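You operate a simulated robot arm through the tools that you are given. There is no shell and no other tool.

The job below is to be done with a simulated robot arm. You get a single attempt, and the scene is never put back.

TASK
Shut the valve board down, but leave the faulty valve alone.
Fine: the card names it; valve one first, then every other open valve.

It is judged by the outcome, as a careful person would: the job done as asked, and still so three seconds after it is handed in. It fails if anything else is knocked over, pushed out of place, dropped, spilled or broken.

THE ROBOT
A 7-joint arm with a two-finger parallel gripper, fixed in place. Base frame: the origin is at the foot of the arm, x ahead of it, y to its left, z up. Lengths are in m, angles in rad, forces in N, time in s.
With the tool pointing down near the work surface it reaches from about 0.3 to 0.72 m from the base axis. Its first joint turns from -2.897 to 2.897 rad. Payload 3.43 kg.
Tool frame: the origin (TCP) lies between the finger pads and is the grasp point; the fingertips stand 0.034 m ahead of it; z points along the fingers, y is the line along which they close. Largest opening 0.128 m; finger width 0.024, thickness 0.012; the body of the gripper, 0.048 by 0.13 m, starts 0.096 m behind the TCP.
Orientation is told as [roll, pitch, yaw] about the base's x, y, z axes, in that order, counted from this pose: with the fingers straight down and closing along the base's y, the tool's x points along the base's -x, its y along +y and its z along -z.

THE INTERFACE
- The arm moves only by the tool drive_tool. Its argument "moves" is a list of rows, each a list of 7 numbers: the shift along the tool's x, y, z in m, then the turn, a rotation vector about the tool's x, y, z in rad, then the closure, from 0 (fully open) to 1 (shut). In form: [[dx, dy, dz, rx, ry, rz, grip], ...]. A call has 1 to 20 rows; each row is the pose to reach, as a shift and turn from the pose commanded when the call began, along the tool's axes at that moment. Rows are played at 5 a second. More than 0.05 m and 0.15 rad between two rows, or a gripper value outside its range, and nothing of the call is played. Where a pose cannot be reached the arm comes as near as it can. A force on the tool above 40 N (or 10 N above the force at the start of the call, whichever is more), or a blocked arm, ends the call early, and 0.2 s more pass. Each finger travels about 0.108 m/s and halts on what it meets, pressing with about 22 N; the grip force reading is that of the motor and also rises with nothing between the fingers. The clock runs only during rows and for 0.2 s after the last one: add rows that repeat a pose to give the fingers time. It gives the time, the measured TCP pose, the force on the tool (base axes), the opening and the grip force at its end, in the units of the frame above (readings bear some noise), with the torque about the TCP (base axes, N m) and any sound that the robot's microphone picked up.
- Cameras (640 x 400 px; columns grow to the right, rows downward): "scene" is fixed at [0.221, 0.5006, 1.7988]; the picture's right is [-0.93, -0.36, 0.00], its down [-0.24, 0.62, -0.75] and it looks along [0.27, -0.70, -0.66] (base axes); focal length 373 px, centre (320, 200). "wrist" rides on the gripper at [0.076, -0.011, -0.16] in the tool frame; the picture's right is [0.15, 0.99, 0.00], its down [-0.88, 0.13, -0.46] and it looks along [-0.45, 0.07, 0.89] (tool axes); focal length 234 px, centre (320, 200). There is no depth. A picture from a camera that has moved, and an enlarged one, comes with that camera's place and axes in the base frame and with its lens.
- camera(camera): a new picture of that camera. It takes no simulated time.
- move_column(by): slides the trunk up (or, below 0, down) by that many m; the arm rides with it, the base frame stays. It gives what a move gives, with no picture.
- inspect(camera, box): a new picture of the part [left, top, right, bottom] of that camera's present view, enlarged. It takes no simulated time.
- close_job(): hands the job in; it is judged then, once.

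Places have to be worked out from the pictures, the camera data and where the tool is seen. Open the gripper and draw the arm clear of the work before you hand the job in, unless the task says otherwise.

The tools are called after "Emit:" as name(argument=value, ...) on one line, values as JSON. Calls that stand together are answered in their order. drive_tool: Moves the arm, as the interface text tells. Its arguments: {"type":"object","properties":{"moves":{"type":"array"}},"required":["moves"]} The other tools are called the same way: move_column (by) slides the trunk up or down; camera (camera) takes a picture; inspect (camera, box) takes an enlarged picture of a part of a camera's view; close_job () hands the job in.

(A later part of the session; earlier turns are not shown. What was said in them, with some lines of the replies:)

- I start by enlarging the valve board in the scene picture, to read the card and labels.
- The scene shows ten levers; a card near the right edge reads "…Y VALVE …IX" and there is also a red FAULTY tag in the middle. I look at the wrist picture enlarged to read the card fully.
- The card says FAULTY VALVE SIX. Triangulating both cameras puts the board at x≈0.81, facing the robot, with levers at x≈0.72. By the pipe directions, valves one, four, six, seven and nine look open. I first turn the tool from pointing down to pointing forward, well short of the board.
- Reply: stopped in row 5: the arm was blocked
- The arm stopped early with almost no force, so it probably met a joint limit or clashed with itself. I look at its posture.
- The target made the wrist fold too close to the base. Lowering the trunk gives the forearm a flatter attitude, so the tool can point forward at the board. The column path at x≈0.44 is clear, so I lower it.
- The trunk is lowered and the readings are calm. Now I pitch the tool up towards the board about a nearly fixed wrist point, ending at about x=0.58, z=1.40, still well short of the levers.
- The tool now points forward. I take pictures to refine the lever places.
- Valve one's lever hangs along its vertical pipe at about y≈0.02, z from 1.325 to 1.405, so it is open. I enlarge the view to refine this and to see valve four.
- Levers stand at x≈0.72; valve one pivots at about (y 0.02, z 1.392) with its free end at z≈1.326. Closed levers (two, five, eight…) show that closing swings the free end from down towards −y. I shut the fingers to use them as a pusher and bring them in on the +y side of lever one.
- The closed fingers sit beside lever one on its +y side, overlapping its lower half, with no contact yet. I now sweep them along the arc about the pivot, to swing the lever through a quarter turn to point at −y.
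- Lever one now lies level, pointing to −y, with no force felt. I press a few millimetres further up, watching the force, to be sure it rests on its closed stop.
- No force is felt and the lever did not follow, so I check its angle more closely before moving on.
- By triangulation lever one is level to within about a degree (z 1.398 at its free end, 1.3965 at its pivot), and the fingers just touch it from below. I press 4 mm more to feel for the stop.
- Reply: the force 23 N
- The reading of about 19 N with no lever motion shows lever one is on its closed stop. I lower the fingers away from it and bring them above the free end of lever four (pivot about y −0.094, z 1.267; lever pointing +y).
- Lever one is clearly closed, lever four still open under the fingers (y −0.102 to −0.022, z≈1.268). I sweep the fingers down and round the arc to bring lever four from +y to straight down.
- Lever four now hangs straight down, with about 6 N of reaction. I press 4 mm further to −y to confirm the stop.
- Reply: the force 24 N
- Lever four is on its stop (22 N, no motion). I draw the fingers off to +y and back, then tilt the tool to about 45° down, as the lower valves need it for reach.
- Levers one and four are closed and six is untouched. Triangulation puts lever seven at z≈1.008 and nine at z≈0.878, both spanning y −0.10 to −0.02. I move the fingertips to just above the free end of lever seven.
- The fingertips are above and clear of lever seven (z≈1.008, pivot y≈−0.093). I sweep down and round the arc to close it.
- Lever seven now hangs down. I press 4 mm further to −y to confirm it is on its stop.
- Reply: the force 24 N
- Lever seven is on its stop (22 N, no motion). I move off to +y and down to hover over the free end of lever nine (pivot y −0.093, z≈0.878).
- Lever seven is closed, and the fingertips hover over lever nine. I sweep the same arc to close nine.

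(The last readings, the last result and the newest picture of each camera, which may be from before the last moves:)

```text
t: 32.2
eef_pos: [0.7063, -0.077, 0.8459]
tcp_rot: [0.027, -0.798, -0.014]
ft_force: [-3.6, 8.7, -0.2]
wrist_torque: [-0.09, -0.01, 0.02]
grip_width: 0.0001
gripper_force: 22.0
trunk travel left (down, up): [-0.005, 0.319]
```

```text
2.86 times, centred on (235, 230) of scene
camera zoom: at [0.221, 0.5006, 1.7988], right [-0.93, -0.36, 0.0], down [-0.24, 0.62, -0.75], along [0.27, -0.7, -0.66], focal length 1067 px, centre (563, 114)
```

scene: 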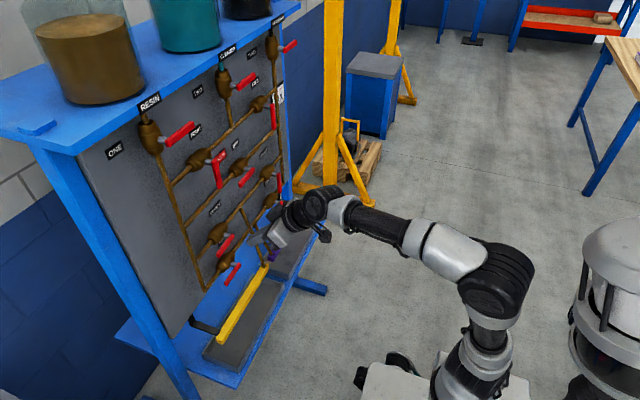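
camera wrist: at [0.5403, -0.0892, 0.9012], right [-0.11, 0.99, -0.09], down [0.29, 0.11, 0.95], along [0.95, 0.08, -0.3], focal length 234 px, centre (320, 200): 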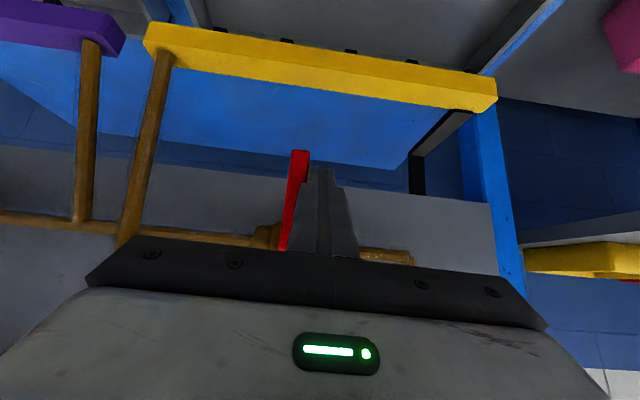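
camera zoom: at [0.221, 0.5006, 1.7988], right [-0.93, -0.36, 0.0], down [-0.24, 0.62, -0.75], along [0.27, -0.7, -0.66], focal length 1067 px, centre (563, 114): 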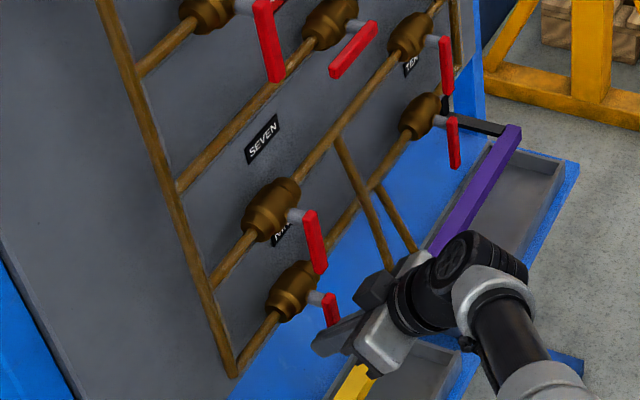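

Lever nine hangs down too, with about 9 N reaction. I press 3 mm more to confirm the stop, then move off to +y and draw straight back from the board.

Emit:
drive_tool(moves=[[0, -0.0015, 0, 0, 0, 0, 1], [0, -0.003, 0, 0, 0, 0, 1], [0, -0.003, 0, 0, 0, 0, 1]])

Emit:
camera(camera="wrist")

```text
t: 33.0
eef_pos: [0.707, -0.0771, 0.8457]
tcp_rot: [0.03, -0.799, -0.01]
ft_force: [-1.9, 26.4, 6.2]
wrist_torque: [-0.27, -0.05, 0.18]
grip_width: 0.0
gripper_force: 22.1
trunk travel left (down, up): [-0.005, 0.319]
```

```text
taken
camera wrist: at [0.5404, -0.0902, 0.9008], right [-0.11, 0.99, -0.09], down [0.28, 0.12, 0.95], along [0.95, 0.08, -0.29], focal length 234 px, centre (320, 200)
```

wrist: 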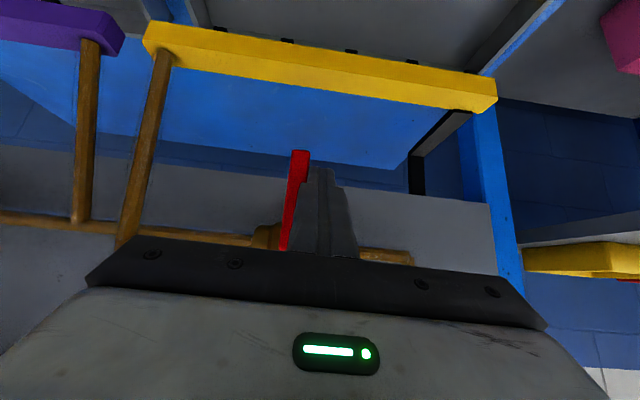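

Lever nine is on its stop. I now leave it to +y, draw back and up from the board, and open the gripper once clear.

Emit:
drive_tool(moves=[[0.0002, 0.019, 0.0003, 0, 0, 0, 1], [0.0004, 0.038, 0.0005, 0, 0, 0, 1], [0.0283, 0.0381, -0.0282, 0, 0, 0, 1], [0.0489, 0.0384, -0.0639, 0, 0, 0, 1], [0.0625, 0.0389, -0.1065, 0, 0, 0, 1], [0.0619, 0.0395, -0.1489, 0, 0, 0, 1], [0.0542, 0.04, -0.1842, 0, 0, 0, 1], [0.0542, 0.04, -0.1842, 0, 0, 0, 0], [0.0542, 0.04, -0.1842, 0, 0, 0, 0], [0.0542, 0.04, -0.1842, 0, 0, 0, 0], [0.0542, 0.04, -0.1842, 0, 0, 0, 0]])

Emit:
camera(camera="wrist")

Emit:
camera(camera="scene")

Emit:
inspect(camera="scene", box=[130, 20, 310, 140])

Emit:
inspect(camera="scene", box=[150, 120, 310, 300])

```text
t: 35.4
eef_pos: [0.5348, -0.0448, 0.9364]
tcp_rot: [0.024, -0.8, -0.016]
ft_force: [0.5, -0.2, -0.1]
wrist_torque: [-0.02, 0.01, -0.01]
grip_width: 0.1281
gripper_force: 0.1
trunk travel left (down, up): [-0.005, 0.319]
```

```text
taken
camera wrist: at [0.3697, -0.0566, 0.9916], right [-0.1, 0.99, -0.09], down [0.29, 0.11, 0.95], along [0.95, 0.07, -0.3], focal length 234 px, centre (320, 200)
```

wrist: 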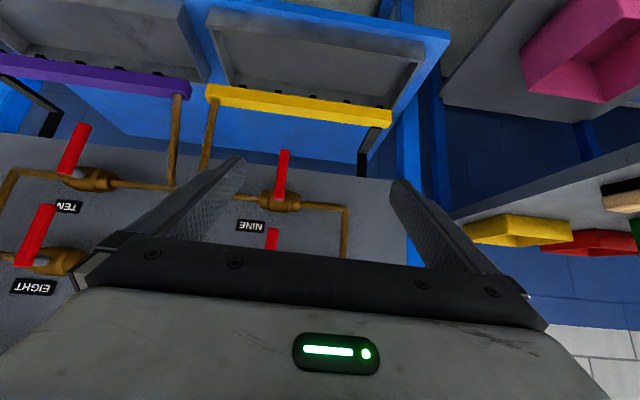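

```text
taken
```

scene: 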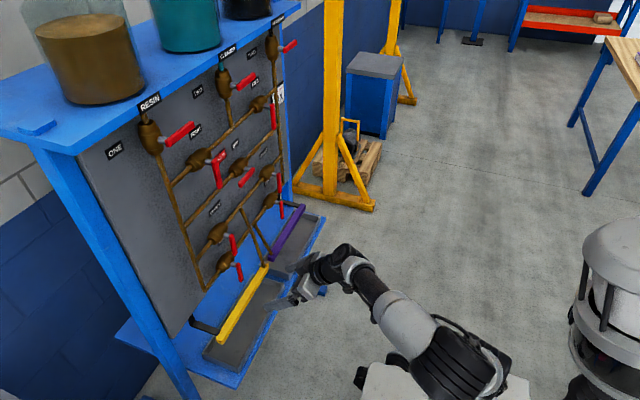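

```text
3.33 times, centred on (220, 80) of scene
camera zoom: at [0.221, 0.5006, 1.7988], right [-0.93, -0.36, 0.0], down [-0.24, 0.62, -0.75], along [0.27, -0.7, -0.66], focal length 1244 px, centre (653, 600)
```

zoom: 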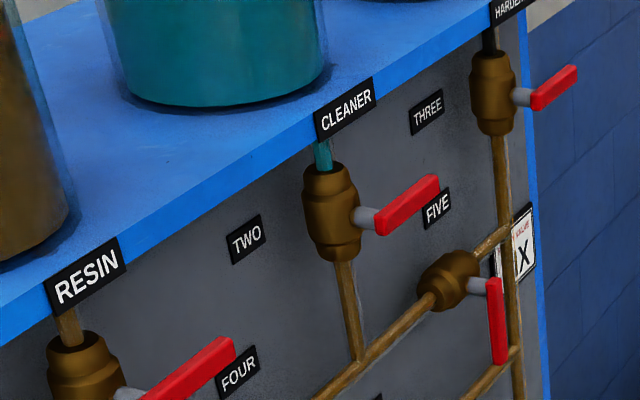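

```text
2.22 times, centred on (230, 210) of scene
camera zoom: at [0.221, 0.5006, 1.7988], right [-0.93, -0.36, 0.0], down [-0.24, 0.62, -0.75], along [0.27, -0.7, -0.66], focal length 830 px, centre (520, 178)
```

zoom: 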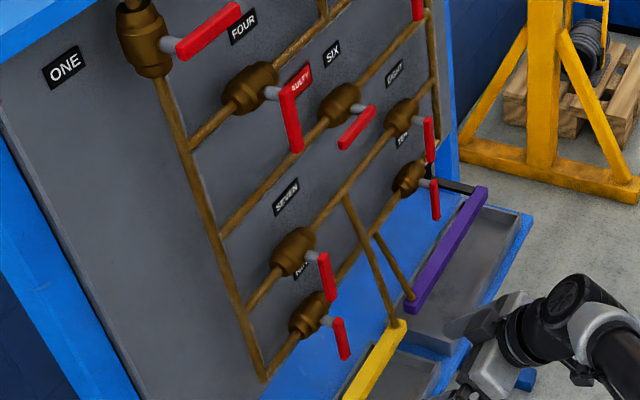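

All levers but six are now across their pipes: one points to −y, and four, seven and nine hang down. Six is still along its pipe as found, the other five levers are unchanged, and the trays have run dry. The gripper is open and about 17 cm clear of the board, so I hand the job in.

Emit:
close_job()

```text
The job is handed in.
```

I shut down the valve board and left valve six alone, as the card names it the faulty one. I closed valve one first, then four, seven and nine. Each of those levers was pressed against its closed stop to check it.

- **Already closed:** two, three, five, eight and ten were shut when I started, and I didn't touch them.
- **Flow:** it has stopped. The trays under the outlets have run dry.
- **Arm:** the gripper is open and drawn back about 17 cm from the board. Nothing else was touched or moved.

The job is handed in. I haven't had a result back from the judging.
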